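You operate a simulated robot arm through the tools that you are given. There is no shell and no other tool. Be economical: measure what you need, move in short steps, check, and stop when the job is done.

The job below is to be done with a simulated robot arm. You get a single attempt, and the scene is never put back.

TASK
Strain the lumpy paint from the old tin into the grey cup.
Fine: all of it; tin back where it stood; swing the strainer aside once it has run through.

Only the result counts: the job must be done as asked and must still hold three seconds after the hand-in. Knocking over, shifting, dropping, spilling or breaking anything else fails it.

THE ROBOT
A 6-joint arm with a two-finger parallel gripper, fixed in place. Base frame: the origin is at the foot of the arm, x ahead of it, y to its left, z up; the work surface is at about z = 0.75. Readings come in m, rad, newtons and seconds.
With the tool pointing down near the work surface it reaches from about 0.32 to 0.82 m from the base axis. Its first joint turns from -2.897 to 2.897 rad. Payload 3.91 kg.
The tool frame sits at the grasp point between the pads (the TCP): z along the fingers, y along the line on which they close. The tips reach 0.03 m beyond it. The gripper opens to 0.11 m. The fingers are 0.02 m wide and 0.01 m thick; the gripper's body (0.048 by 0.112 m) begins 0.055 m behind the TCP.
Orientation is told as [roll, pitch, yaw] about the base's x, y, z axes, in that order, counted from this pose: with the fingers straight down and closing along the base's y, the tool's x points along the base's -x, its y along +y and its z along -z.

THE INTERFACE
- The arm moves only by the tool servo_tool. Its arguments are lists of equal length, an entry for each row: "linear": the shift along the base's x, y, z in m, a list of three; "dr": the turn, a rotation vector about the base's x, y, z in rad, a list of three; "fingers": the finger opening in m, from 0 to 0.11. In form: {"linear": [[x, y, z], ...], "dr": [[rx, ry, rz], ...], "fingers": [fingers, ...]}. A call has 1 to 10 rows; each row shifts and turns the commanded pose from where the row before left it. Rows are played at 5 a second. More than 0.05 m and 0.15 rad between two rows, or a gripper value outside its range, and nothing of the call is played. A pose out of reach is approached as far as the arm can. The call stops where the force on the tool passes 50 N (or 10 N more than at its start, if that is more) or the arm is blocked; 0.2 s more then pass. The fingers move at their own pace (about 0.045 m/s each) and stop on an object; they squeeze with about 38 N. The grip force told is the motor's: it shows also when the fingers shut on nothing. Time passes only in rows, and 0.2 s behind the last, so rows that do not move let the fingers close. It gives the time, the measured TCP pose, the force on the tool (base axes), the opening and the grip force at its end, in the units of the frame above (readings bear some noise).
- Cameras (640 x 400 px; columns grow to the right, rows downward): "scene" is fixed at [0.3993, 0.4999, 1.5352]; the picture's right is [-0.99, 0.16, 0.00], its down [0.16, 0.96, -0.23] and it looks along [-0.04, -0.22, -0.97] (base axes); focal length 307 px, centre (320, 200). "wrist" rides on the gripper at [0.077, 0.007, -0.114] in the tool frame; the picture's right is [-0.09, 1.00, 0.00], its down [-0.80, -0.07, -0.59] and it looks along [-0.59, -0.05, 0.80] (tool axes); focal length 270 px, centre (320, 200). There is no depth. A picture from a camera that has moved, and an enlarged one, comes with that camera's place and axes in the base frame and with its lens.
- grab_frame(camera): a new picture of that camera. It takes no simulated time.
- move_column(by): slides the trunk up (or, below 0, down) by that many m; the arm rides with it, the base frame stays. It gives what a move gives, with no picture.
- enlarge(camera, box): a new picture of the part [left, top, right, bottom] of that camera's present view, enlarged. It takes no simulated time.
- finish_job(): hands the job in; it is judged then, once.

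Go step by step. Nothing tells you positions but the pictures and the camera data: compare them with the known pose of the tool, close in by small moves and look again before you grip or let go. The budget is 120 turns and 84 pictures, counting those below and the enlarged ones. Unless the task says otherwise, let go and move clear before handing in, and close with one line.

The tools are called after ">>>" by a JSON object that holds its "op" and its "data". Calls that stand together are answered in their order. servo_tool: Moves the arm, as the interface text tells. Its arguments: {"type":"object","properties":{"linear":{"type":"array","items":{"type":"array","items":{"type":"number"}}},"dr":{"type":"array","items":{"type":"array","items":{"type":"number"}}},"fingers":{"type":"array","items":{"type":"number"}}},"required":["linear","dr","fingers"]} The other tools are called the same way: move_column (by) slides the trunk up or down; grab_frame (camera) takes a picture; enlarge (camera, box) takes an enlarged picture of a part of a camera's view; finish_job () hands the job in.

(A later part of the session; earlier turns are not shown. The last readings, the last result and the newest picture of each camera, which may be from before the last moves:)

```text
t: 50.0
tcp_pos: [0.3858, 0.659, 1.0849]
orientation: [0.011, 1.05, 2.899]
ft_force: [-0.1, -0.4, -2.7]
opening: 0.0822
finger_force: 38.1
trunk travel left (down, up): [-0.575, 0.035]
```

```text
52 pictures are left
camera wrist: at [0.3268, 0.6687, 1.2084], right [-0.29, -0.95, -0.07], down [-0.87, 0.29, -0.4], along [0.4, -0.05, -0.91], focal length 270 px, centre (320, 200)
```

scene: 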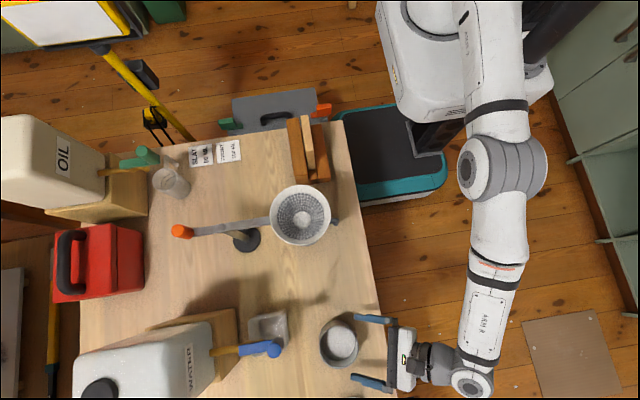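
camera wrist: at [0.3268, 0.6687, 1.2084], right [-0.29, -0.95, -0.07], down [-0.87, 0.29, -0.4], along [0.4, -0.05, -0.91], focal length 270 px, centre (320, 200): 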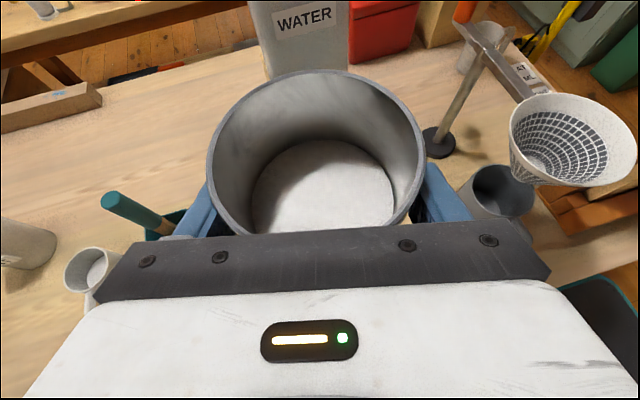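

The tin is held level. I'll carry it slowly to beside the strainer.

>>> {"op": "servo_tool", "data": {"linear": [[0.003, -0.012, 0], [0.0057, -0.026, 0], [0.0057, -0.026, 0], [0.0057, -0.026, 0], [0.0057, -0.028, -0.002], [0.0057, -0.028, -0.003], [0.0057, -0.028, -0.004], [0.0057, -0.02, -0.004], [0.003, -0.013, -0.002], [0, 0, 0]], "dr": [[0, 0, 0], [0, 0, 0], [0, 0, 0], [0, 0, 0], [0, 0, 0], [0, 0, 0], [0, 0, 0], [0, 0, 0], [0, 0, 0], [0, 0, 0]], "fingers": [0.06, 0.06, 0.06, 0.06, 0.06, 0.06, 0.06, 0.06, 0.06, 0.06]}}

>>> {"op": "grab_frame", "data": {"camera": "wrist"}}

>>> {"op": "grab_frame", "data": {"camera": "scene"}}

```text
t: 52.2
tcp_pos: [0.4326, 0.4523, 1.0706]
orientation: [0.01, 1.048, 2.899]
ft_force: [-0.8, -0.1, -2.7]
opening: 0.0824
finger_force: 37.7
trunk travel left (down, up): [-0.575, 0.035]
```

```text
51 pictures are left
camera wrist: at [0.3731, 0.4619, 1.1933], right [-0.29, -0.95, -0.07], down [-0.87, 0.29, -0.4], along [0.4, -0.05, -0.91], focal length 270 px, centre (320, 200)
```

wrist: 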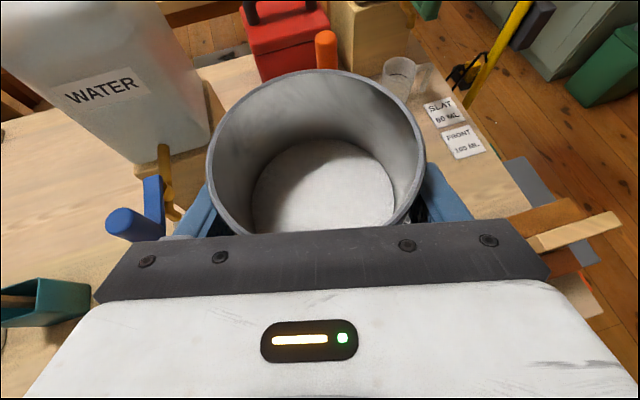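

```text
50 pictures are left
```

scene: 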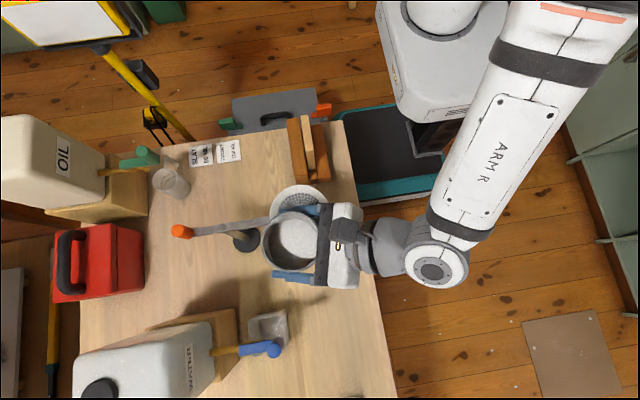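

The tin is beside the strainer at the planned spot. I'll start tipping toward −y, to about 40° first.

>>> {"op": "servo_tool", "data": {"linear": [[0, 0, 0], [0, 0, 0], [0, 0, 0], [0, 0, 0], [0, 0, 0], [0, 0, 0]], "dr": [[0.1165, -0.0289, 0], [0.1165, -0.0289, 0], [0.1165, -0.0289, 0], [0.1165, -0.0289, 0], [0.1165, -0.0289, 0], [0.0777, -0.0193, 0]], "fingers": [0.06, 0.06, 0.06, 0.06, 0.06, 0.06]}}

>>> {"op": "enlarge", "data": {"camera": "scene", "box": [200, 140, 360, 270]}}

>>> {"op": "grab_frame", "data": {"camera": "wrist"}}

```text
t: 53.6
tcp_pos: [0.4321, 0.4518, 1.0713]
orientation: [-1.012, 0.738, 2.068]
ft_force: [0.9, -0.1, -3.5]
opening: 0.0823
finger_force: 38.4
trunk travel left (down, up): [-0.575, 0.035]
```

```text
3.08 times, centred on (280, 205) of scene
camera zoom: at [0.3993, 0.4999, 1.5352], right [-0.99, 0.16, 0.0], down [0.16, 0.96, -0.23], along [-0.04, -0.22, -0.97], focal length 945 px, centre (443, 185)
```

zoom: 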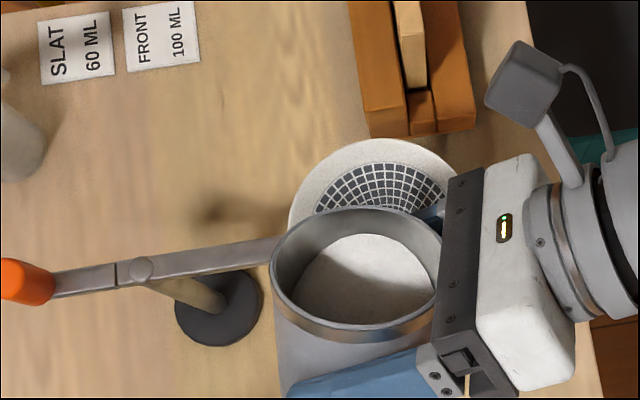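

```text
48 pictures are left
camera wrist: at [0.3544, 0.3873, 1.1623], right [-0.23, -0.69, -0.68], down [-0.81, 0.52, -0.26], along [0.54, 0.5, -0.68], focal length 270 px, centre (320, 200)
```

wrist: 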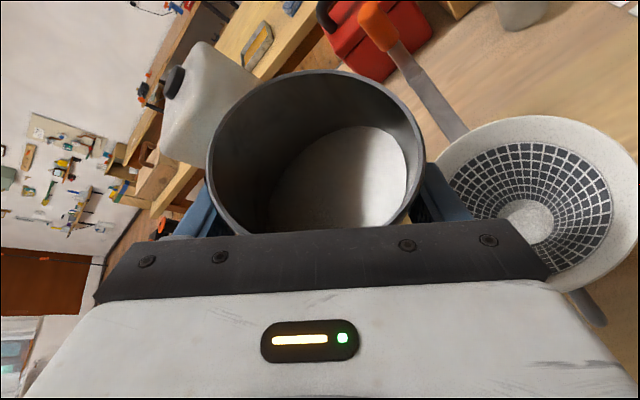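

The lip is above the strainer's middle and nothing has spilled. I'll tip on slowly to about 60°.

>>> {"op": "servo_tool", "data": {"linear": [[0, -0.0006, -0.001], [0, -0.0006, -0.001], [0, -0.0006, -0.001], [0, -0.0006, -0.001], [0, -0.0006, -0.001], [0, 0, 0]], "dr": [[0.0711, -0.0176, 0], [0.0711, -0.0176, 0], [0.0711, -0.0176, 0], [0.0711, -0.0176, 0], [0.0711, -0.0176, 0], [0, 0, 0]], "fingers": [0.06, 0.06, 0.06, 0.06, 0.06, 0.06]}}

>>> {"op": "enlarge", "data": {"camera": "scene", "box": [200, 140, 360, 270]}}

>>> {"op": "grab_frame", "data": {"camera": "wrist"}}

```text
t: 55.0
tcp_pos: [0.4342, 0.449, 1.0667]
orientation: [-1.284, 0.449, 1.913]
ft_force: [-1.4, 0.1, -2.6]
opening: 0.0825
finger_force: 38.0
trunk travel left (down, up): [-0.575, 0.035]
```

```text
3.08 times, centred on (280, 205) of scene
camera zoom: at [0.3993, 0.4999, 1.5352], right [-0.99, 0.16, 0.0], down [0.16, 0.96, -0.23], along [-0.04, -0.22, -0.97], focal length 945 px, centre (443, 185)
```

zoom: 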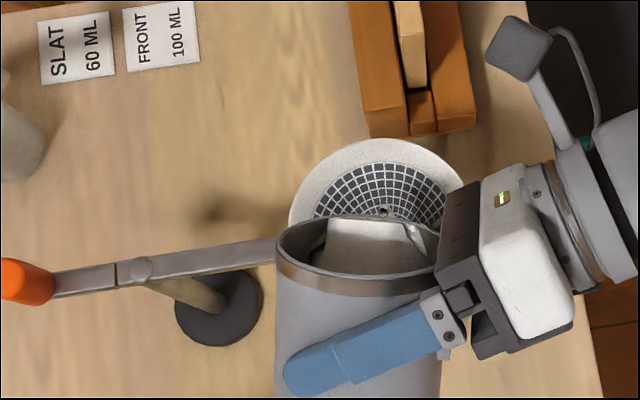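

```text
46 pictures are left
camera wrist: at [0.348, 0.3578, 1.1214], right [-0.15, -0.41, -0.9], down [-0.79, 0.59, -0.13], along [0.59, 0.69, -0.42], focal length 270 px, centre (320, 200)
```

wrist: 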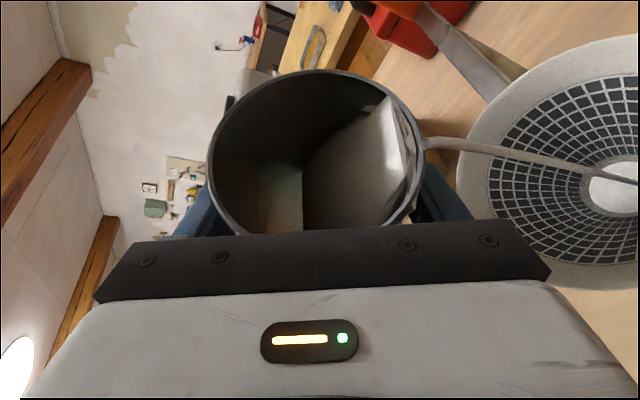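

Paint is now streaming into the centre of the strainer. I'll hold briefly so the strainer keeps up, then check.

>>> {"op": "servo_tool", "data": {"linear": [[0, 0, 0], [0, 0, 0], [0, 0, 0], [0, 0, 0], [0, 0, 0], [0, 0, 0], [0, 0, 0], [0, 0, 0]], "dr": [[0, 0, 0], [0, 0, 0], [0, 0, 0], [0, 0, 0], [0, 0, 0], [0, 0, 0], [0, 0, 0], [0, 0, 0]], "fingers": [0.06, 0.06, 0.06, 0.06, 0.06, 0.06, 0.06, 0.06]}}

>>> {"op": "grab_frame", "data": {"camera": "wrist"}}

>>> {"op": "enlarge", "data": {"camera": "scene", "box": [200, 140, 360, 270]}}

```text
t: 56.8
tcp_pos: [0.4337, 0.4487, 1.0656]
orientation: [-1.282, 0.452, 1.913]
ft_force: [-0.4, 0.8, -1.7]
opening: 0.0825
finger_force: 37.6
trunk travel left (down, up): [-0.575, 0.035]
```

```text
45 pictures are left
camera wrist: at [0.348, 0.3578, 1.1214], right [-0.15, -0.41, -0.9], down [-0.79, 0.59, -0.13], along [0.59, 0.69, -0.42], focal length 270 px, centre (320, 200)
```

wrist: 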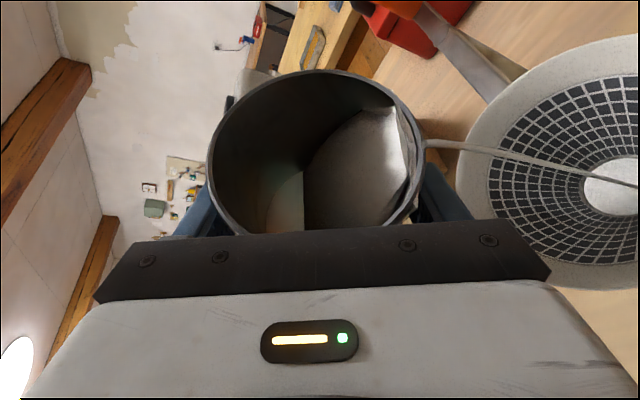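

```text
3.08 times, centred on (280, 205) of scene
camera zoom: at [0.3993, 0.4999, 1.5352], right [-0.99, 0.16, 0.0], down [0.16, 0.96, -0.23], along [-0.04, -0.22, -0.97], focal length 945 px, centre (443, 185)
```

zoom: 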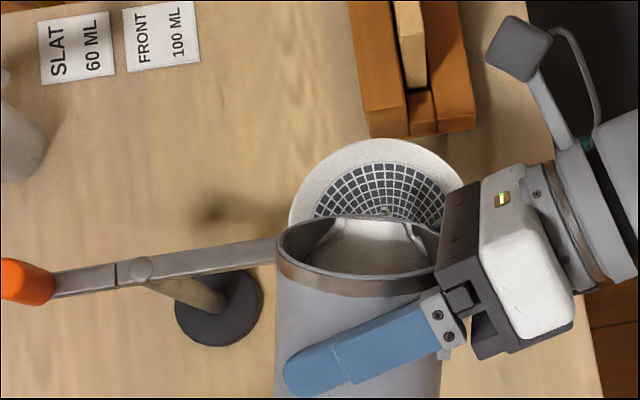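

The flow is narrow and lands centrally. I'll tip on to about 75° and hold.

>>> {"op": "servo_tool", "data": {"linear": [[-0.0004, -0.0012, 0], [-0.0004, -0.0012, 0], [-0.0004, -0.0012, 0], [-0.0004, -0.0012, 0], [0, 0, 0], [0, 0, 0], [0, 0, 0], [0, 0, 0], [0, 0, 0], [0, 0, 0]], "dr": [[0.0636, -0.0158, 0], [0.0636, -0.0158, 0], [0.0636, -0.0158, 0], [0.0636, -0.0158, 0], [0, 0, 0], [0, 0, 0], [0, 0, 0], [0, 0, 0], [0, 0, 0], [0, 0, 0]], "fingers": [0.06, 0.06, 0.06, 0.06, 0.06, 0.06, 0.06, 0.06, 0.06, 0.06]}}

>>> {"op": "grab_frame", "data": {"camera": "wrist"}}

>>> {"op": "enlarge", "data": {"camera": "scene", "box": [200, 140, 360, 270]}}

```text
t: 59.0
tcp_pos: [0.4308, 0.4445, 1.066]
orientation: [-1.431, 0.227, 1.864]
ft_force: [0.9, -0.5, -1.1]
opening: 0.0821
finger_force: 37.2
trunk travel left (down, up): [-0.575, 0.035]
```

```text
43 pictures are left
camera wrist: at [0.3436, 0.3423, 1.0913], right [-0.09, -0.17, -0.98], down [-0.79, 0.61, -0.03], along [0.61, 0.77, -0.19], focal length 270 px, centre (320, 200)
```

wrist: 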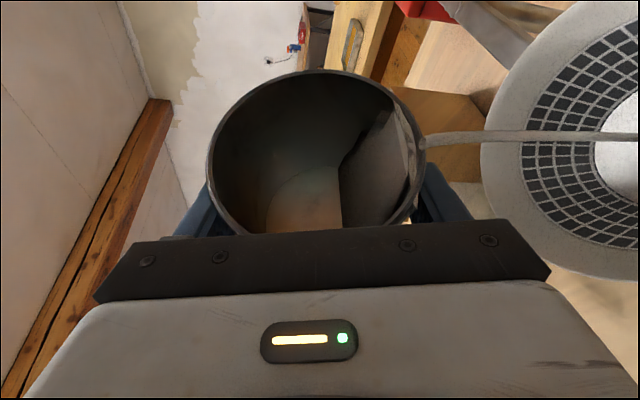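

```text
3.08 times, centred on (280, 205) of scene
camera zoom: at [0.3993, 0.4999, 1.5352], right [-0.99, 0.16, 0.0], down [0.16, 0.96, -0.23], along [-0.04, -0.22, -0.97], focal length 945 px, centre (443, 185)
```

zoom: 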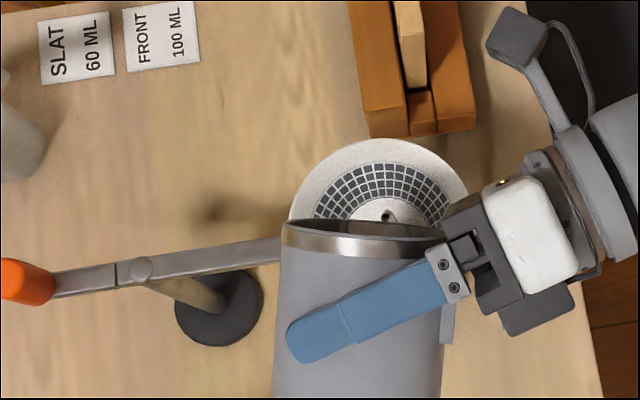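

The strainer is filling somewhat, so I'll hold here and watch whether the level drains.

>>> {"op": "servo_tool", "data": {"linear": [[0, 0, 0], [0, 0, 0], [0, 0, 0], [0, 0, 0], [0, 0, 0], [0, 0, 0], [0, 0, 0], [0, 0, 0], [0, 0, 0], [0, 0, 0]], "dr": [[0, 0, 0], [0, 0, 0], [0, 0, 0], [0, 0, 0], [0, 0, 0], [0, 0, 0], [0, 0, 0], [0, 0, 0], [0, 0, 0], [0, 0, 0]], "fingers": [0.06, 0.06, 0.06, 0.06, 0.06, 0.06, 0.06, 0.06, 0.06, 0.06]}}

>>> {"op": "grab_frame", "data": {"camera": "wrist"}}

>>> {"op": "enlarge", "data": {"camera": "scene", "box": [200, 140, 360, 270]}}

```text
t: 61.2
tcp_pos: [0.4311, 0.4446, 1.0651]
orientation: [-1.43, 0.228, 1.862]
ft_force: [0.2, 0.4, -0.9]
opening: 0.0817
finger_force: 37.6
trunk travel left (down, up): [-0.575, 0.035]
```

```text
41 pictures are left
camera wrist: at [0.3436, 0.3422, 1.0913], right [-0.09, -0.17, -0.98], down [-0.79, 0.61, -0.03], along [0.61, 0.77, -0.19], focal length 270 px, centre (320, 200)
```

wrist: 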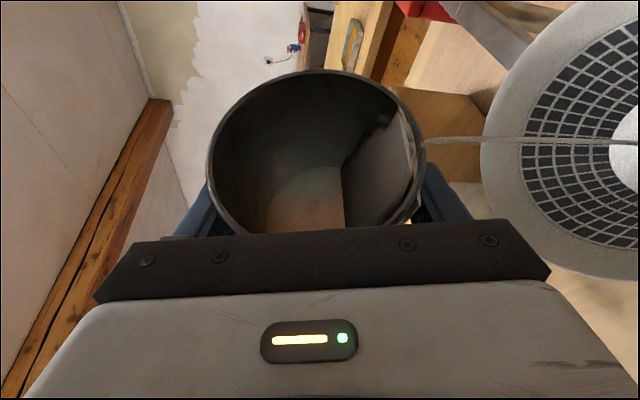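

```text
3.08 times, centred on (280, 205) of scene
camera zoom: at [0.3993, 0.4999, 1.5352], right [-0.99, 0.16, 0.0], down [0.16, 0.96, -0.23], along [-0.04, -0.22, -0.97], focal length 945 px, centre (443, 185)
```

zoom: 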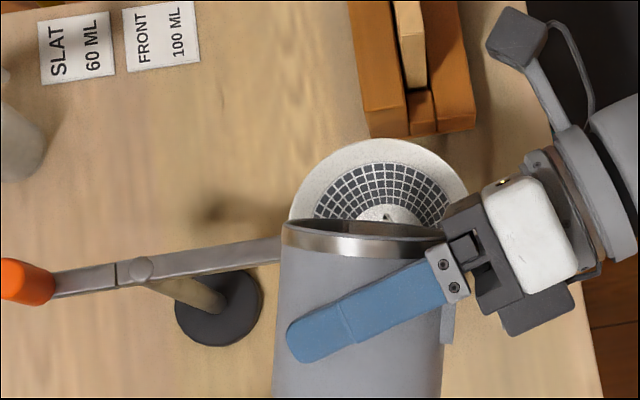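

The strainer drains well. I'll tip on to about 90° and hold.

>>> {"op": "servo_tool", "data": {"linear": [[-0.0006, -0.0022, 0], [-0.0006, -0.0022, 0], [-0.0006, -0.0022, 0], [-0.0006, -0.0022, 0], [0, 0, 0], [0, 0, 0], [0, 0, 0], [0, 0, 0], [0, 0, 0], [0, 0, 0]], "dr": [[0.0636, -0.0158, 0], [0.0636, -0.0158, 0], [0.0636, -0.0158, 0], [0.0636, -0.0158, 0], [0, 0, 0], [0, 0, 0], [0, 0, 0], [0, 0, 0], [0, 0, 0], [0, 0, 0]], "fingers": [0.06, 0.06, 0.06, 0.06, 0.06, 0.06, 0.06, 0.06, 0.06, 0.06]}}

>>> {"op": "grab_frame", "data": {"camera": "wrist"}}

>>> {"op": "enlarge", "data": {"camera": "scene", "box": [200, 140, 360, 270]}}

```text
t: 63.4
tcp_pos: [0.4277, 0.4357, 1.0661]
orientation: [-1.562, 0.001, 1.847]
ft_force: [0.6, 0.2, -0.7]
opening: 0.0816
finger_force: 37.6
trunk travel left (down, up): [-0.575, 0.035]
```

```text
39 pictures are left
camera wrist: at [0.3405, 0.3306, 1.0593], right [-0.03, 0.08, -1.0], down [-0.79, 0.61, 0.07], along [0.61, 0.79, 0.05], focal length 270 px, centre (320, 200)
```

wrist: 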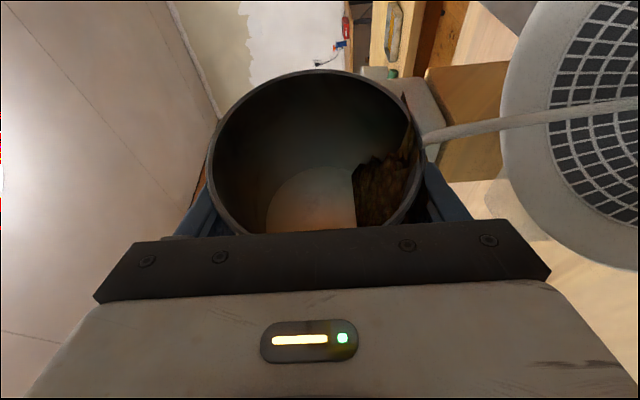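

```text
3.08 times, centred on (280, 205) of scene
camera zoom: at [0.3993, 0.4999, 1.5352], right [-0.99, 0.16, 0.0], down [0.16, 0.96, -0.23], along [-0.04, -0.22, -0.97], focal length 945 px, centre (443, 185)
```

zoom: 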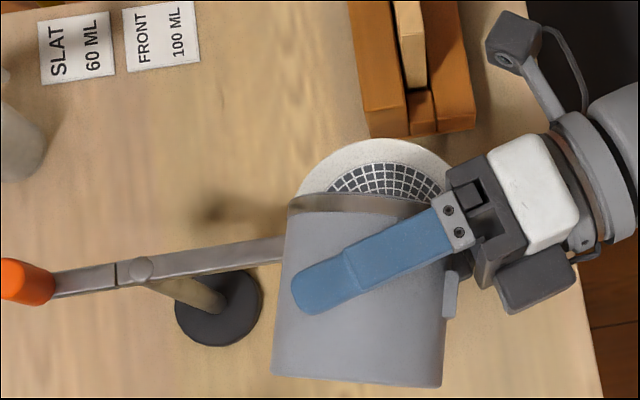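

Still pouring cleanly, with a little sludge left inside the tin. I'll tip on to about 105° and hold.

>>> {"op": "servo_tool", "data": {"linear": [[-0.0007, -0.0029, 0.001], [-0.0007, -0.0029, 0.001], [-0.0007, -0.0029, 0.001], [-0.0007, -0.0029, 0.001], [0, 0, 0], [0, 0, 0], [0, 0, 0], [0, 0, 0], [0, 0, 0], [0, 0, 0]], "dr": [[0.0636, -0.0158, 0], [0.0636, -0.0158, 0], [0.0636, -0.0158, 0], [0.0636, -0.0158, 0], [0, 0, 0], [0, 0, 0], [0, 0, 0], [0, 0, 0], [0, 0, 0], [0, 0, 0]], "fingers": [0.06, 0.06, 0.06, 0.06, 0.06, 0.06, 0.06, 0.06, 0.06, 0.06]}}

>>> {"op": "grab_frame", "data": {"camera": "wrist"}}

>>> {"op": "enlarge", "data": {"camera": "scene", "box": [200, 140, 360, 270]}}

```text
t: 65.6
tcp_pos: [0.4257, 0.4239, 1.0693]
orientation: [-1.696, -0.225, 1.864]
ft_force: [0.0, 0.2, -0.8]
opening: 0.0816
finger_force: 37.5
trunk travel left (down, up): [-0.575, 0.035]
```

```text
37 pictures are left
camera wrist: at [0.3389, 0.3248, 1.0311], right [0.03, 0.33, -0.94], down [-0.8, 0.58, 0.17], along [0.6, 0.75, 0.28], focal length 270 px, centre (320, 200)
```

wrist: 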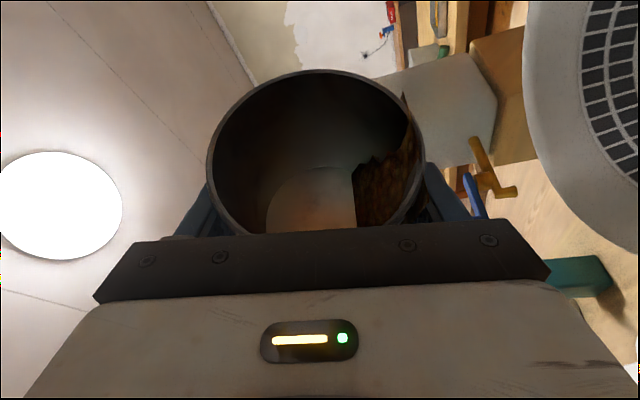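

```text
3.08 times, centred on (280, 205) of scene
camera zoom: at [0.3993, 0.4999, 1.5352], right [-0.99, 0.16, 0.0], down [0.16, 0.96, -0.23], along [-0.04, -0.22, -0.97], focal length 945 px, centre (443, 185)
```

zoom: 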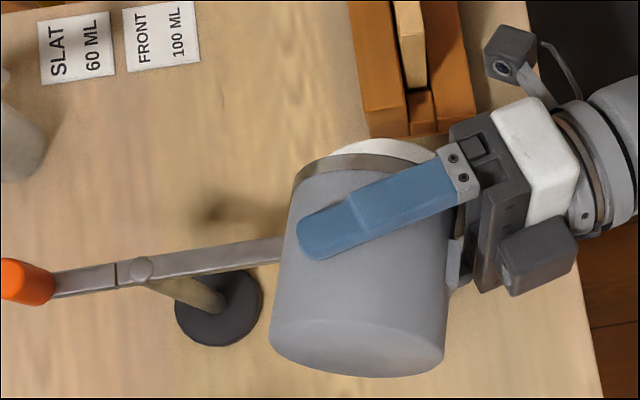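

>>> {"op": "enlarge", "data": {"camera": "wrist", "box": [200, 60, 440, 240]}}

```text
2.22 times, centred on (320, 150) of wrist
camera zoom: at [0.3389, 0.3248, 1.0311], right [0.03, 0.33, -0.94], down [-0.8, 0.58, 0.17], along [0.6, 0.75, 0.28], focal length 601 px, centre (320, 311)
```

zoom: 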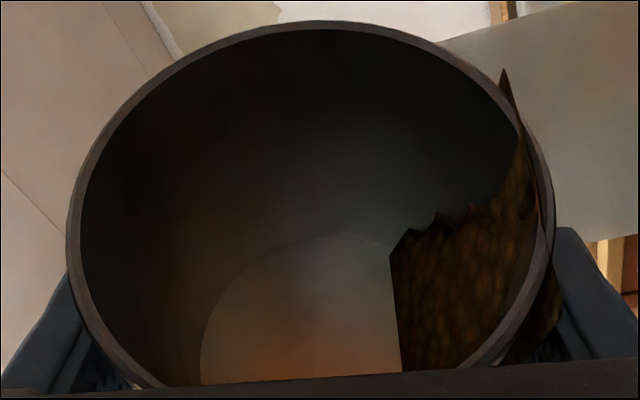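

Some lumpy residue is still in the tin, so I'll tip to about 120° and wait.

>>> {"op": "servo_tool", "data": {"linear": [[-0.0007, -0.0031, 0.001], [-0.0007, -0.0031, 0.001], [-0.0007, -0.0031, 0.001], [-0.0007, -0.0031, 0.001], [0, 0, 0], [0, 0, 0], [0, 0, 0], [0, 0, 0], [0, 0, 0], [0, 0, 0]], "dr": [[0.0636, -0.0158, 0], [0.0636, -0.0158, 0], [0.0636, -0.0158, 0], [0.0636, -0.0158, 0], [0, 0, 0], [0, 0, 0], [0, 0, 0], [0, 0, 0], [0, 0, 0], [0, 0, 0]], "fingers": [0.06, 0.06, 0.06, 0.06, 0.06, 0.06, 0.06, 0.06, 0.06, 0.06]}}

>>> {"op": "enlarge", "data": {"camera": "wrist", "box": [200, 60, 440, 240]}}

```text
t: 67.8
tcp_pos: [0.423, 0.4125, 1.0733]
orientation: [-1.844, -0.447, 1.912]
ft_force: [1.4, 0.2, -1.1]
opening: 0.0814
finger_force: 37.8
trunk travel left (down, up): [-0.575, 0.035]
```

```text
2.22 times, centred on (320, 150) of wrist
camera zoom: at [0.3395, 0.3258, 1.0056], right [0.09, 0.56, -0.83], down [-0.81, 0.52, 0.26], along [0.58, 0.65, 0.5], focal length 601 px, centre (320, 311)
```

zoom: 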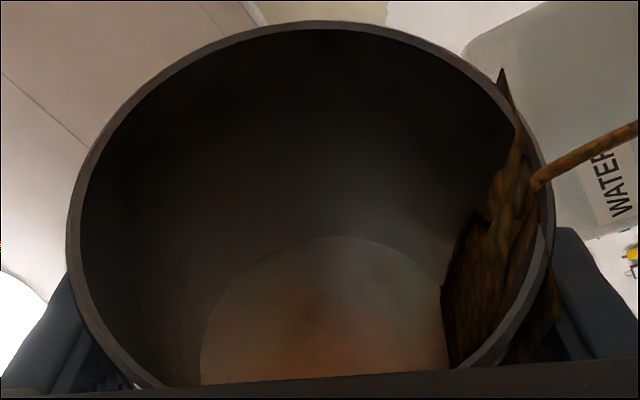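

It is still trickling out. I'll wait with the tin held here.

>>> {"op": "servo_tool", "data": {"linear": [[0, 0, 0], [0, 0, 0], [0, 0, 0], [0, 0, 0], [0, 0, 0], [0, 0, 0], [0, 0, 0], [0, 0, 0], [0, 0, 0], [0, 0, 0]], "dr": [[0, 0, 0], [0, 0, 0], [0, 0, 0], [0, 0, 0], [0, 0, 0], [0, 0, 0], [0, 0, 0], [0, 0, 0], [0, 0, 0], [0, 0, 0]], "fingers": [0.06, 0.06, 0.06, 0.06, 0.06, 0.06, 0.06, 0.06, 0.06, 0.06]}}

>>> {"op": "grab_frame", "data": {"camera": "wrist"}}

>>> {"op": "enlarge", "data": {"camera": "scene", "box": [200, 140, 360, 270]}}

```text
t: 70.0
tcp_pos: [0.4235, 0.4112, 1.0744]
orientation: [-1.844, -0.447, 1.913]
ft_force: [1.1, -0.6, -0.7]
opening: 0.0813
finger_force: 38.1
trunk travel left (down, up): [-0.575, 0.035]
```

```text
33 pictures are left
camera wrist: at [0.3395, 0.3258, 1.0056], right [0.09, 0.56, -0.83], down [-0.81, 0.52, 0.26], along [0.58, 0.65, 0.5], focal length 270 px, centre (320, 200)
```

wrist: 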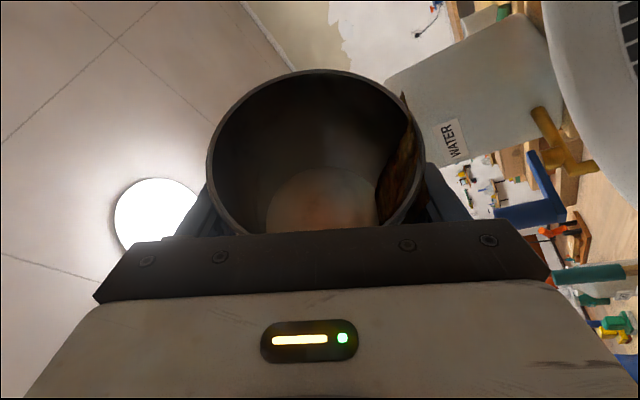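

```text
3.08 times, centred on (280, 205) of scene
camera zoom: at [0.3993, 0.4999, 1.5352], right [-0.99, 0.16, 0.0], down [0.16, 0.96, -0.23], along [-0.04, -0.22, -0.97], focal length 945 px, centre (443, 185)
```

zoom: 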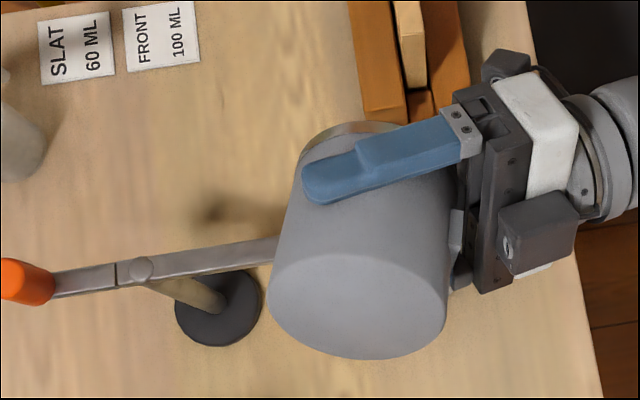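

A film remains near the lip, so I'll tip further to about 140° and wait again.

>>> {"op": "servo_tool", "data": {"linear": [[-0.0009, -0.0035, 0.003], [-0.0009, -0.0035, 0.003], [-0.0009, -0.0035, 0.003], [-0.0009, -0.0035, 0.003], [-0.0009, -0.0035, 0.003], [0, 0, 0], [0, 0, 0], [0, 0, 0], [0, 0, 0], [0, 0, 0]], "dr": [[0.0679, -0.0169, 0], [0.0679, -0.0169, 0], [0.0679, -0.0169, 0], [0.0679, -0.0169, 0], [0.0679, -0.0169, 0], [0, 0, 0], [0, 0, 0], [0, 0, 0], [0, 0, 0], [0, 0, 0]], "fingers": [0.06, 0.06, 0.06, 0.06, 0.06, 0.06, 0.06, 0.06, 0.06, 0.06]}}

>>> {"op": "servo_tool", "data": {"linear": [[0, 0, 0], [0, 0, 0], [0, 0, 0], [0, 0, 0], [0, 0, 0], [0, 0, 0], [0, 0, 0], [0, 0, 0], [0, 0, 0], [0, 0, 0]], "dr": [[0, 0, 0], [0, 0, 0], [0, 0, 0], [0, 0, 0], [0, 0, 0], [0, 0, 0], [0, 0, 0], [0, 0, 0], [0, 0, 0], [0, 0, 0]], "fingers": [0.06, 0.06, 0.06, 0.06, 0.06, 0.06, 0.06, 0.06, 0.06, 0.06]}}

>>> {"op": "enlarge", "data": {"camera": "wrist", "box": [200, 60, 440, 240]}}

```text
t: 72.2
tcp_pos: [0.4193, 0.3949, 1.0887]
orientation: [-2.1, -0.726, 2.055]
ft_force: [0.4, -1.5, 0.1]
opening: 0.0813
finger_force: 37.8
trunk travel left (down, up): [-0.575, 0.035]
```

```text
t: 74.4
tcp_pos: [0.4187, 0.3938, 1.089]
orientation: [-2.1, -0.725, 2.056]
ft_force: [1.1, 0.6, 0.3]
opening: 0.0811
finger_force: 38.2
trunk travel left (down, up): [-0.575, 0.035]
```

```text
2.22 times, centred on (320, 150) of wrist
camera zoom: at [0.3421, 0.3365, 0.989], right [0.15, 0.8, -0.58], down [-0.84, 0.41, 0.35], along [0.52, 0.44, 0.73], focal length 601 px, centre (320, 311)
```

zoom: 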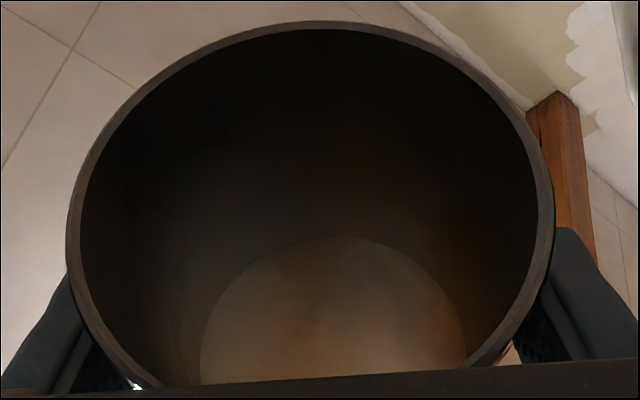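

The tin is now clean inside and has not slipped in the grip. I'll turn it back upright, backing away from the strainer as it turns.

>>> {"op": "servo_tool", "data": {"linear": [[0.0016, 0.0072, 0.001], [0.0016, 0.0072, 0.001], [0.0016, 0.0072, 0.001], [0.0016, 0.0072, 0.001], [0.0016, 0.0072, 0.001], [0.0016, 0.0072, 0.001], [0.0016, 0.0072, 0.001], [0.0016, 0.0072, 0.001], [0, 0, 0]], "dr": [[-0.1396, 0.0347, 0], [-0.1396, 0.0347, 0], [-0.1396, 0.0347, 0], [-0.1396, 0.0347, 0], [-0.1396, 0.0347, 0], [-0.1396, 0.0347, 0], [-0.1396, 0.0347, 0], [-0.1396, 0.0347, 0], [-0.1396, 0.0347, 0]], "fingers": [0.06, 0.06, 0.06, 0.06, 0.06, 0.06, 0.06, 0.06, 0.06]}}

>>> {"op": "servo_tool", "data": {"linear": [[0, 0, 0], [0, 0, 0], [0, 0, 0], [0, 0, 0], [0, 0, 0], [0, 0, 0], [0, 0, 0], [0, 0, 0]], "dr": [[-0.1396, 0.0347, 0], [-0.1396, 0.0347, 0], [-0.1396, 0.0347, 0], [-0.1396, 0.0347, 0], [-0.1396, 0.0347, 0], [-0.1396, 0.0347, 0], [-0.1396, 0.0347, 0], [-0.1396, 0.0347, 0]], "fingers": [0.06, 0.06, 0.06, 0.06, 0.06, 0.06, 0.06, 0.06]}}

>>> {"op": "grab_frame", "data": {"camera": "wrist"}}

>>> {"op": "enlarge", "data": {"camera": "scene", "box": [200, 140, 360, 270]}}

```text
t: 76.4
tcp_pos: [0.4312, 0.4508, 1.0961]
orientation: [-1.343, 0.365, 1.892]
ft_force: [0.5, 0.4, -0.2]
opening: 0.0815
finger_force: 38.2
trunk travel left (down, up): [-0.575, 0.035]
```

```text
t: 78.2
tcp_pos: [0.4308, 0.4524, 1.097]
orientation: [0.018, 1.05, 2.907]
ft_force: [-0.7, -0.5, -0.7]
opening: 0.081
finger_force: 37.6
trunk travel left (down, up): [-0.575, 0.035]
```

```text
30 pictures are left
camera wrist: at [0.3719, 0.462, 1.2191], right [-0.29, -0.96, -0.07], down [-0.87, 0.29, -0.4], along [0.4, -0.06, -0.91], focal length 270 px, centre (320, 200)
```

wrist: 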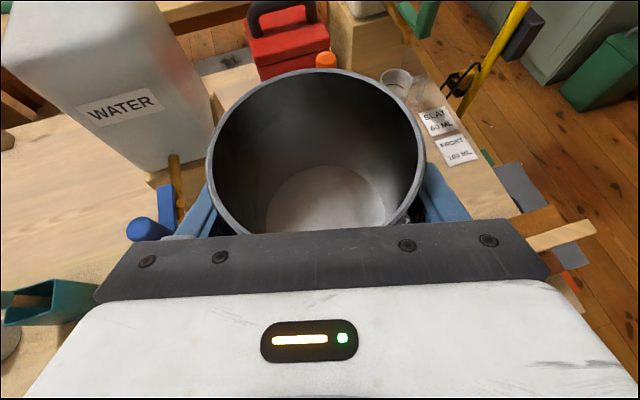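

```text
3.08 times, centred on (280, 205) of scene
camera zoom: at [0.3993, 0.4999, 1.5352], right [-0.99, 0.16, 0.0], down [0.16, 0.96, -0.23], along [-0.04, -0.22, -0.97], focal length 945 px, centre (443, 185)
```

zoom: 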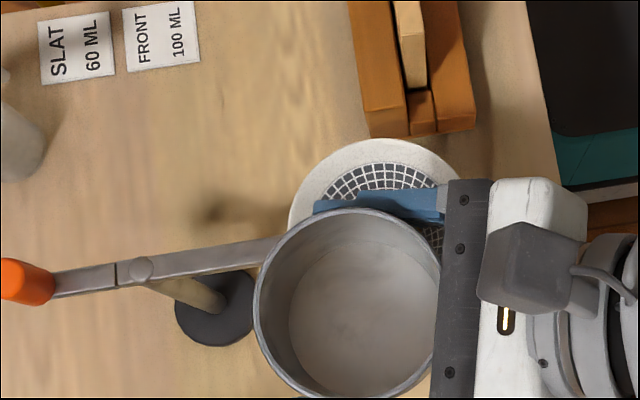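

The tin is empty and upright. I'll carry it back above its spot, checking before setting down.

>>> {"op": "servo_tool", "data": {"linear": [[-0.0073, 0.0346, -0.001], [-0.0073, 0.0346, -0.001], [-0.0073, 0.0346, -0.001], [-0.0073, 0.0346, -0.001], [-0.0073, 0.0346, -0.001], [-0.0073, 0.0346, -0.002], [0, 0, 0]], "dr": [[0, 0, 0], [0, 0, 0], [0, 0, 0], [0, 0, 0], [0, 0, 0], [0, 0, 0], [0, 0, 0]], "fingers": [0.06, 0.06, 0.06, 0.06, 0.06, 0.06, 0.06]}}

>>> {"op": "servo_tool", "data": {"linear": [[0, 0, -0.04], [0, 0, -0.04], [0, 0, -0.04], [0, 0, -0.04], [0, 0, -0.04], [0, 0, -0.03], [0, 0, -0.02], [0, 0, 0]], "dr": [[0, 0, 0], [0, 0, 0], [0, 0, 0], [0, 0, 0], [0, 0, 0], [0, 0, 0], [0, 0, 0], [0, 0, 0]], "fingers": [0.06, 0.06, 0.06, 0.06, 0.06, 0.06, 0.06, 0.06]}}

>>> {"op": "grab_frame", "data": {"camera": "scene"}}

```text
t: 79.8
tcp_pos: [0.3878, 0.6589, 1.0908]
orientation: [0.013, 1.048, 2.904]
ft_force: [0.7, -0.5, -1.1]
opening: 0.0812
finger_force: 37.6
trunk travel left (down, up): [-0.575, 0.035]
```

```text
t: 81.6
tcp_pos: [0.3882, 0.6598, 0.8397]
orientation: [0.013, 1.05, 2.901]
ft_force: [0.4, -0.6, -0.2]
opening: 0.081
finger_force: 38.3
trunk travel left (down, up): [-0.575, 0.035]
```

```text
28 pictures are left
```

scene: 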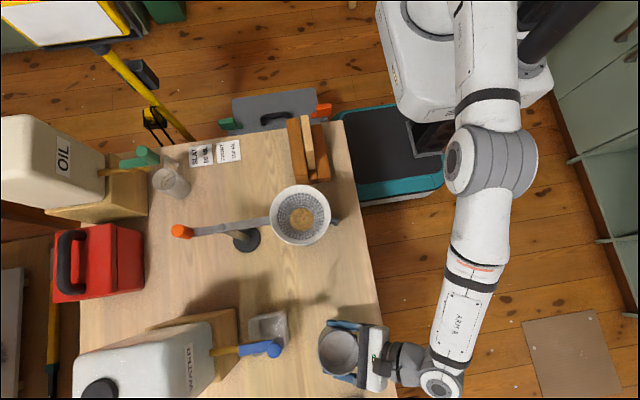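

The lumps are caught in the strainer and no spill is visible. I'll set the tin down on its original spot.

>>> {"op": "servo_tool", "data": {"linear": [[-0.0005, 0.0003, -0.02], [-0.0003, 0, -0.012], [0, 0, -0.006], [0, 0, -0.0035], [0, 0, 0]], "dr": [[0, 0, 0], [0, 0, 0], [0, 0, 0], [0, 0, 0], [0, 0, 0]], "fingers": [0.06, 0.06, 0.06, 0.06, 0.06]}}

```text
t: 82.8
tcp_pos: [0.3872, 0.6605, 0.7983]
orientation: [0.012, 1.048, 2.902]
ft_force: [-0.7, 0.0, 0.2]
opening: 0.0808
finger_force: 37.6
trunk travel left (down, up): [-0.575, 0.035]
```

>>> {"op": "servo_tool", "data": {"linear": [[0, 0, -0.001], [0, 0, -0.001], [0, 0, 0]], "dr": [[0, 0, 0], [0, 0, 0], [0, 0, 0]], "fingers": [0.06, 0.06, 0.06]}}

>>> {"op": "enlarge", "data": {"camera": "scene", "box": [200, 270, 400, 400]}}

```text
t: 83.6
tcp_pos: [0.3864, 0.6607, 0.7983]
orientation: [0.008, 1.05, 2.898]
ft_force: [1.5, 0.7, 10.8]
opening: 0.081
finger_force: 37.8
trunk travel left (down, up): [-0.575, 0.035]
```

```text
3.08 times, centred on (300, 335) of scene
camera zoom: at [0.3993, 0.4999, 1.5352], right [-0.99, 0.16, 0.0], down [0.16, 0.96, -0.23], along [-0.04, -0.22, -0.97], focal length 945 px, centre (382, -215)
```

zoom: 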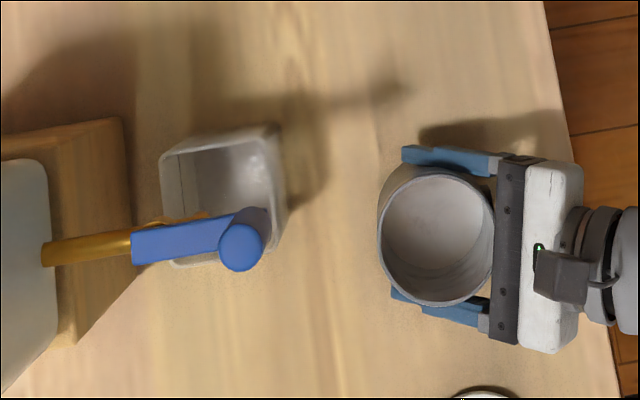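

The tin touches the table (about 11 N) and its picture position matches the start. I'll open and back straight out.

>>> {"op": "servo_tool", "data": {"linear": [[0, 0, 0.001], [0, 0, 0], [0, 0, 0], [0, 0, 0]], "dr": [[0, 0, 0], [0, 0, 0], [0, 0, 0], [0, 0, 0]], "fingers": [0.085, 0.095, 0.11, 0.11]}}

>>> {"op": "servo_tool", "data": {"linear": [[-0.0145, 0.0036, 0.0055], [-0.0145, 0.0036, 0.0055], [-0.0145, 0.0036, 0.0055], [-0.0145, 0.0036, 0.0055], [-0.015, 0.0036, 0.012], [-0.015, 0.0036, 0.02], [-0.015, 0.0036, 0.03], [-0.01, 0, 0.04], [0, 0, 0.045], [0, 0, 0.045]], "dr": [[0, 0, 0], [0, 0, 0], [0, 0, 0], [0, 0, 0], [0, 0, 0], [0, 0, 0], [0, 0, 0], [0, 0, 0], [0, 0, 0], [0, 0, 0]], "fingers": [0.11, 0.11, 0.11, 0.11, 0.11, 0.11, 0.11, 0.11, 0.11, 0.11]}}

>>> {"op": "grab_frame", "data": {"camera": "scene"}}

>>> {"op": "enlarge", "data": {"camera": "scene", "box": [200, 270, 400, 400]}}

>>> {"op": "enlarge", "data": {"camera": "scene", "box": [200, 140, 360, 270]}}

```text
t: 84.6
tcp_pos: [0.3878, 0.6603, 0.7973]
orientation: [0.012, 1.048, 2.905]
ft_force: [0.7, 0.3, 0.0]
opening: 0.11
finger_force: 0.0
trunk travel left (down, up): [-0.575, 0.035]
```

```text
t: 86.8
tcp_pos: [0.2738, 0.6841, 1.0106]
orientation: [0.015, 1.049, 2.905]
ft_force: [0.2, 0.6, 0.0]
opening: 0.1103
finger_force: 0.1
trunk travel left (down, up): [-0.575, 0.035]
```

```text
26 pictures are left
```

scene: 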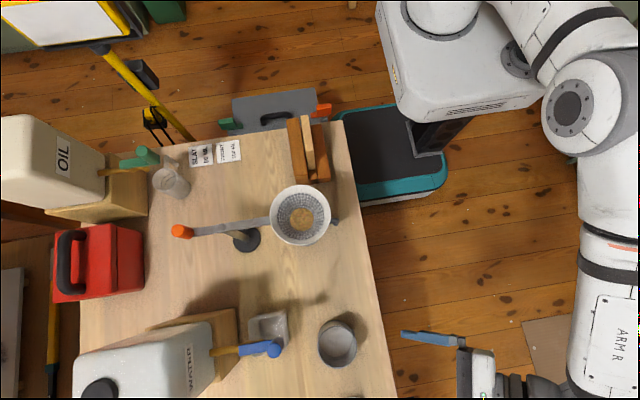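

```text
3.08 times, centred on (300, 335) of scene
camera zoom: at [0.3993, 0.4999, 1.5352], right [-0.99, 0.16, 0.0], down [0.16, 0.96, -0.23], along [-0.04, -0.22, -0.97], focal length 945 px, centre (382, -215)
```

zoom: 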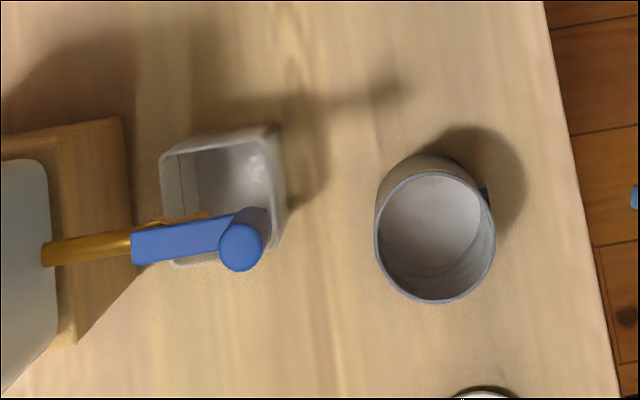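

```text
3.08 times, centred on (280, 205) of scene
camera zoom: at [0.3993, 0.4999, 1.5352], right [-0.99, 0.16, 0.0], down [0.16, 0.96, -0.23], along [-0.04, -0.22, -0.97], focal length 945 px, centre (443, 185)
```

zoom: 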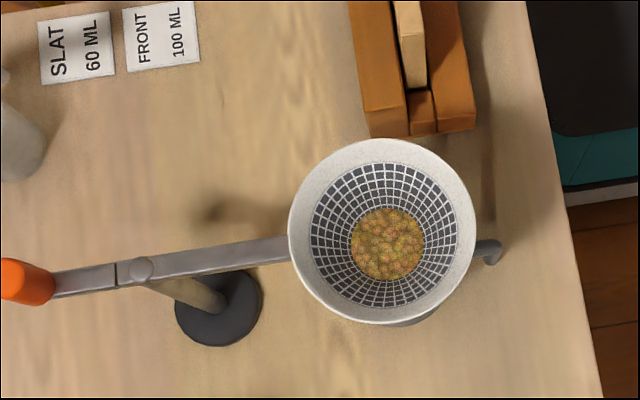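

The tin stands back in its place, empty, and the lumps are held in the strainer. Next I'll untilt the tool, turn it back to yaw 0 and travel to the handle, which also gives the strainer time to drip out.

>>> {"op": "servo_tool", "data": {"linear": [[0, 0, 0.02], [0, 0, 0.02], [0, 0, 0.02], [0, 0, 0.02], [0, 0, 0.02], [0, 0, 0.02], [0, 0, 0.02]], "dr": [[0.0361, 0.145, 0], [0.0361, 0.145, 0], [0.0361, 0.145, 0], [0.0361, 0.145, 0], [0.0361, 0.145, 0], [0.0361, 0.145, 0], [0.0361, 0.145, 0]], "fingers": [0.11, 0.11, 0.11, 0.11, 0.11, 0.11, 0.11]}}

>>> {"op": "servo_tool", "data": {"linear": [[0.02, 0, 0], [0.02, 0, 0], [0.02, 0, 0], [0.02, 0, 0], [0.02, 0, 0], [0.02, 0, 0], [0.02, 0, 0], [0.02, 0, 0], [0.02, 0, 0], [0.02, 0, 0]], "dr": [[0, 0, -0.145], [0, 0, -0.145], [0, 0, -0.145], [0, 0, -0.145], [0, 0, -0.145], [0, 0, -0.145], [0, 0, -0.145], [0, 0, -0.145], [0, 0, -0.145], [0, 0, -0.145]], "fingers": [0.06, 0.06, 0.06, 0.06, 0.06, 0.06, 0.06, 0.06, 0.06, 0.06]}}

>>> {"op": "servo_tool", "data": {"linear": [[0.015, -0.029, 0], [0.015, -0.029, 0], [0.015, -0.029, 0], [0.015, -0.029, 0], [0.015, -0.029, 0], [0.015, -0.029, 0], [0.015, -0.029, 0], [0.015, -0.029, 0], [0.015, -0.029, 0], [0.015, -0.029, 0]], "dr": [[0, 0, -0.145], [0, 0, -0.145], [0, 0, -0.145], [0, 0, -0.145], [0, 0, -0.145], [0, 0, -0.145], [0, 0, -0.145], [0, 0, -0.145], [0, 0, -0.145], [0, 0, -0.145]], "fingers": [0.06, 0.06, 0.06, 0.06, 0.06, 0.06, 0.06, 0.06, 0.06, 0.06]}}

>>> {"op": "grab_frame", "data": {"camera": "wrist"}}

```text
t: 88.4
tcp_pos: [0.2751, 0.6845, 1.1517]
orientation: [0.008, 0.0, 2.9]
ft_force: [0.5, 0.3, 0.1]
opening: 0.1099
finger_force: 0.0
trunk travel left (down, up): [-0.575, 0.035]
```

```text
t: 90.6
tcp_pos: [0.445, 0.6412, 1.1359]
orientation: [0.007, 0.006, 1.45]
ft_force: [0.6, 0.1, -0.1]
opening: 0.0598
finger_force: 0.0
out of reach, approached as far as the arm can: row 5, 6, 7, 8, 9, 10
trunk travel left (down, up): [-0.575, 0.035]
```

```text
t: 92.8
tcp_pos: [0.6306, 0.4692, 1.171]
orientation: [0.008, 0.004, -0.003]
ft_force: [-0.1, -0.3, -0.1]
opening: 0.0599
finger_force: 0.0
out of reach, approached as far as the arm can: row 1, 2, 3, 4, 5, 6, 7, 8, 9, 10
trunk travel left (down, up): [-0.575, 0.035]
```

```text
23 pictures are left
camera wrist: at [0.5546, 0.4747, 1.2849], right [0.09, 1.0, 0.01], down [0.8, -0.08, 0.59], along [0.59, -0.05, -0.81], focal length 270 px, centre (320, 200)
```

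wrist: 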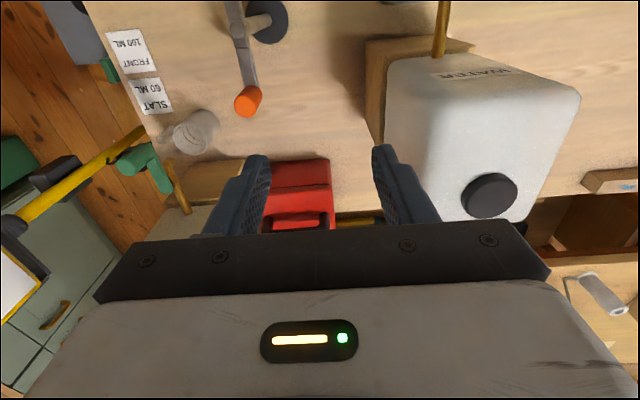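

The handle is at about (0.629, 0.394). I'll hover over it and check alignment.

>>> {"op": "servo_tool", "data": {"linear": [[0, -0.019, -0.015], [0, -0.019, -0.015], [-0.001, -0.019, -0.015], [-0.001, -0.019, -0.015], [0, 0, -0.01]], "dr": [[0, 0, 0], [0, 0, 0], [0, 0, 0], [0, 0, 0], [0, 0, 0]], "fingers": [0.06, 0.06, 0.06, 0.06, 0.06]}}

>>> {"op": "grab_frame", "data": {"camera": "wrist"}}

```text
t: 94.0
tcp_pos: [0.655, 0.4511, 1.1399]
orientation: [0.005, 0.005, 0.002]
ft_force: [0.5, -0.6, 0.1]
opening: 0.0598
finger_force: 0.1
out of reach, approached as far as the arm can: row 1, 2, 3, 4
trunk travel left (down, up): [-0.575, 0.035]
```

```text
22 pictures are left
camera wrist: at [0.5791, 0.4578, 1.2536], right [0.09, 1.0, 0.01], down [0.8, -0.07, 0.59], along [0.59, -0.05, -0.81], focal length 270 px, centre (320, 200)
```

wrist: 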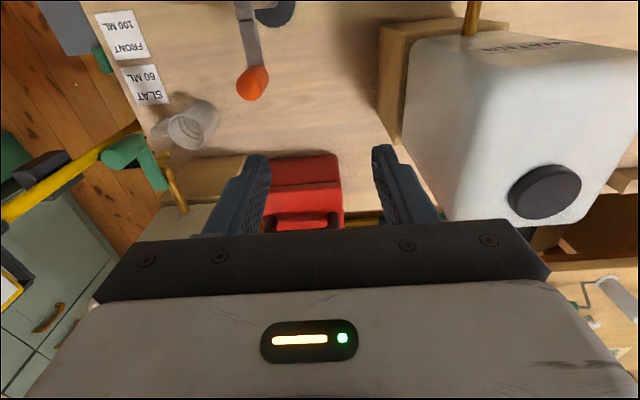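

The arm isn't quite following here, so I'll look at its configuration.

>>> {"op": "servo_tool", "data": {"linear": [[-0.01, -0.01, 0], [-0.01, -0.01, 0], [0, 0, 0]], "dr": [[0, 0, 0], [0, 0, 0], [0, 0, 0]], "fingers": [0.06, 0.06, 0.06]}}

>>> {"op": "grab_frame", "data": {"camera": "scene"}}

```text
t: 94.8
tcp_pos: [0.6553, 0.4465, 1.1462]
orientation: [0.007, 0.005, 0.0]
ft_force: [-0.6, 0.1, -1.0]
opening: 0.0602
finger_force: 0.1
out of reach, approached as far as the arm can: row 1, 2
trunk travel left (down, up): [-0.575, 0.035]
```

```text
21 pictures are left
```

scene: 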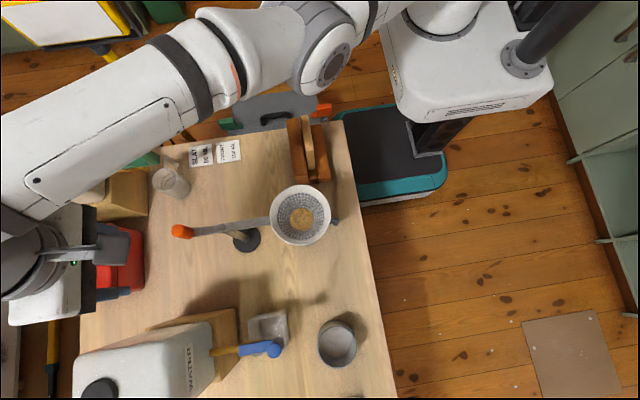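

The arm is in a stretched configuration here. I'll draw back a bit and raise, then lower the trunk to gain reach.

>>> {"op": "servo_tool", "data": {"linear": [[-0.03, 0.0, 0.02], [-0.03, 0.0, 0.02], [-0.03, 0.0, 0.02], [-0.03, 0.0, 0.02], [-0.03, 0, 0.02], [0, 0, 0]], "dr": [[0, 0, 0], [0, 0, 0], [0, 0, 0], [0, 0, 0], [0, 0, 0], [0, 0, 0]], "fingers": [0.06, 0.06, 0.06, 0.06, 0.06, 0.06]}}

>>> {"op": "grab_frame", "data": {"camera": "scene"}}

```text
t: 96.2
tcp_pos: [0.625, 0.4632, 1.1897]
orientation: [0.007, 0.005, -0.001]
ft_force: [0.3, -1.4, -0.3]
opening: 0.06
finger_force: 0.0
out of reach, approached as far as the arm can: row 1, 2, 3, 4, 5
trunk travel left (down, up): [-0.575, 0.035]
```

```text
20 pictures are left
```

scene: 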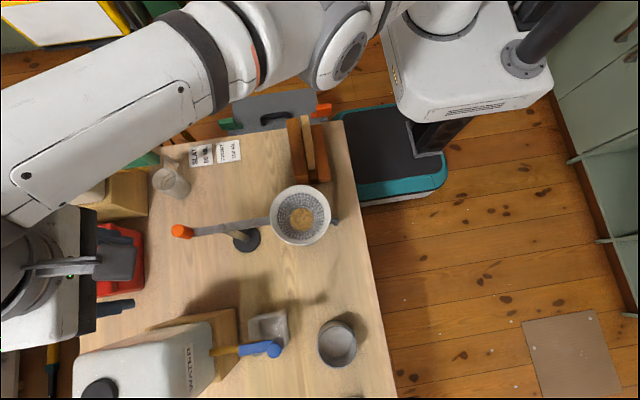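

The wrist apparently flipped branch in the first dry run, so yaw 0 is now at its limit but yaw π is central. I'll turn the tool back toward π, where the finger line is the same.

>>> {"op": "servo_tool", "data": {"linear": [[-0.01, 0.0, 0.0], [-0.01, 0.0, 0.0], [-0.01, 0.0, 0.0], [-0.01, 0.0, 0.0], [-0.01, 0.0, 0.0], [-0.01, 0.0, 0.0], [-0.01, 0.0, 0.0], [-0.01, 0.0, 0.0], [0, 0.0, 0.0], [0, 0.0, 0.0]], "dr": [[0, 0, 0.148], [0, 0, 0.148], [0, 0, 0.148], [0, 0, 0.148], [0, 0, 0.148], [0, 0, 0.148], [0, 0, 0.148], [0, 0, 0.148], [0, 0, 0.148], [0, 0, 0.148]], "fingers": [0.06, 0.06, 0.06, 0.06, 0.06, 0.06, 0.06, 0.06, 0.06, 0.06]}}

>>> {"op": "servo_tool", "data": {"linear": [[0, 0, 0], [0, 0, 0], [0, 0, 0], [0, 0, 0], [0, 0, 0], [0, 0, 0], [0, 0, 0], [0, 0, 0], [0, 0, 0], [0, 0, 0]], "dr": [[0, 0, 0.148], [0, 0, 0.148], [0, 0, 0.148], [0, 0, 0.148], [0, 0, 0.148], [0, 0, 0.148], [0, 0, 0.148], [0, 0, 0.148], [0, 0, 0.148], [0, 0, 0.148]], "fingers": [0.06, 0.06, 0.06, 0.06, 0.06, 0.06, 0.06, 0.06, 0.06, 0.06]}}

>>> {"op": "grab_frame", "data": {"camera": "scene"}}

```text
t: 98.4
tcp_pos: [0.5892, 0.4924, 1.2082]
orientation: [0.007, 0.002, 1.481]
ft_force: [0.2, 0.3, -0.4]
opening: 0.0598
finger_force: 0.1
out of reach, approached as far as the arm can: row 1, 2, 3, 4, 5, 6, 7, 8
trunk travel left (down, up): [-0.575, 0.035]
```

```text
t: 100.6
tcp_pos: [0.5909, 0.4931, 1.2097]
orientation: [0.009, 0.004, 2.961]
ft_force: [-0.1, -1.2, 0.8]
opening: 0.0597
finger_force: 0.1
trunk travel left (down, up): [-0.575, 0.035]
```

```text
19 pictures are left
```

scene: 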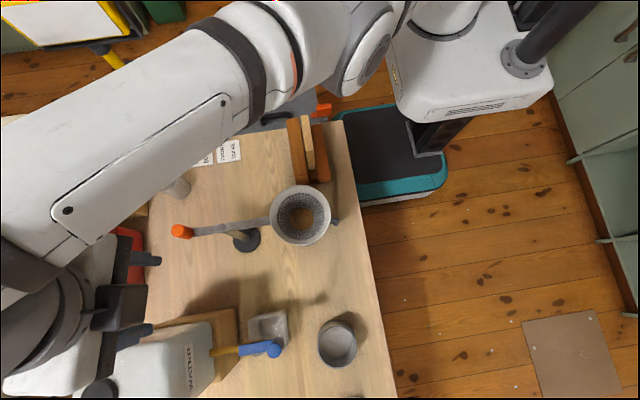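

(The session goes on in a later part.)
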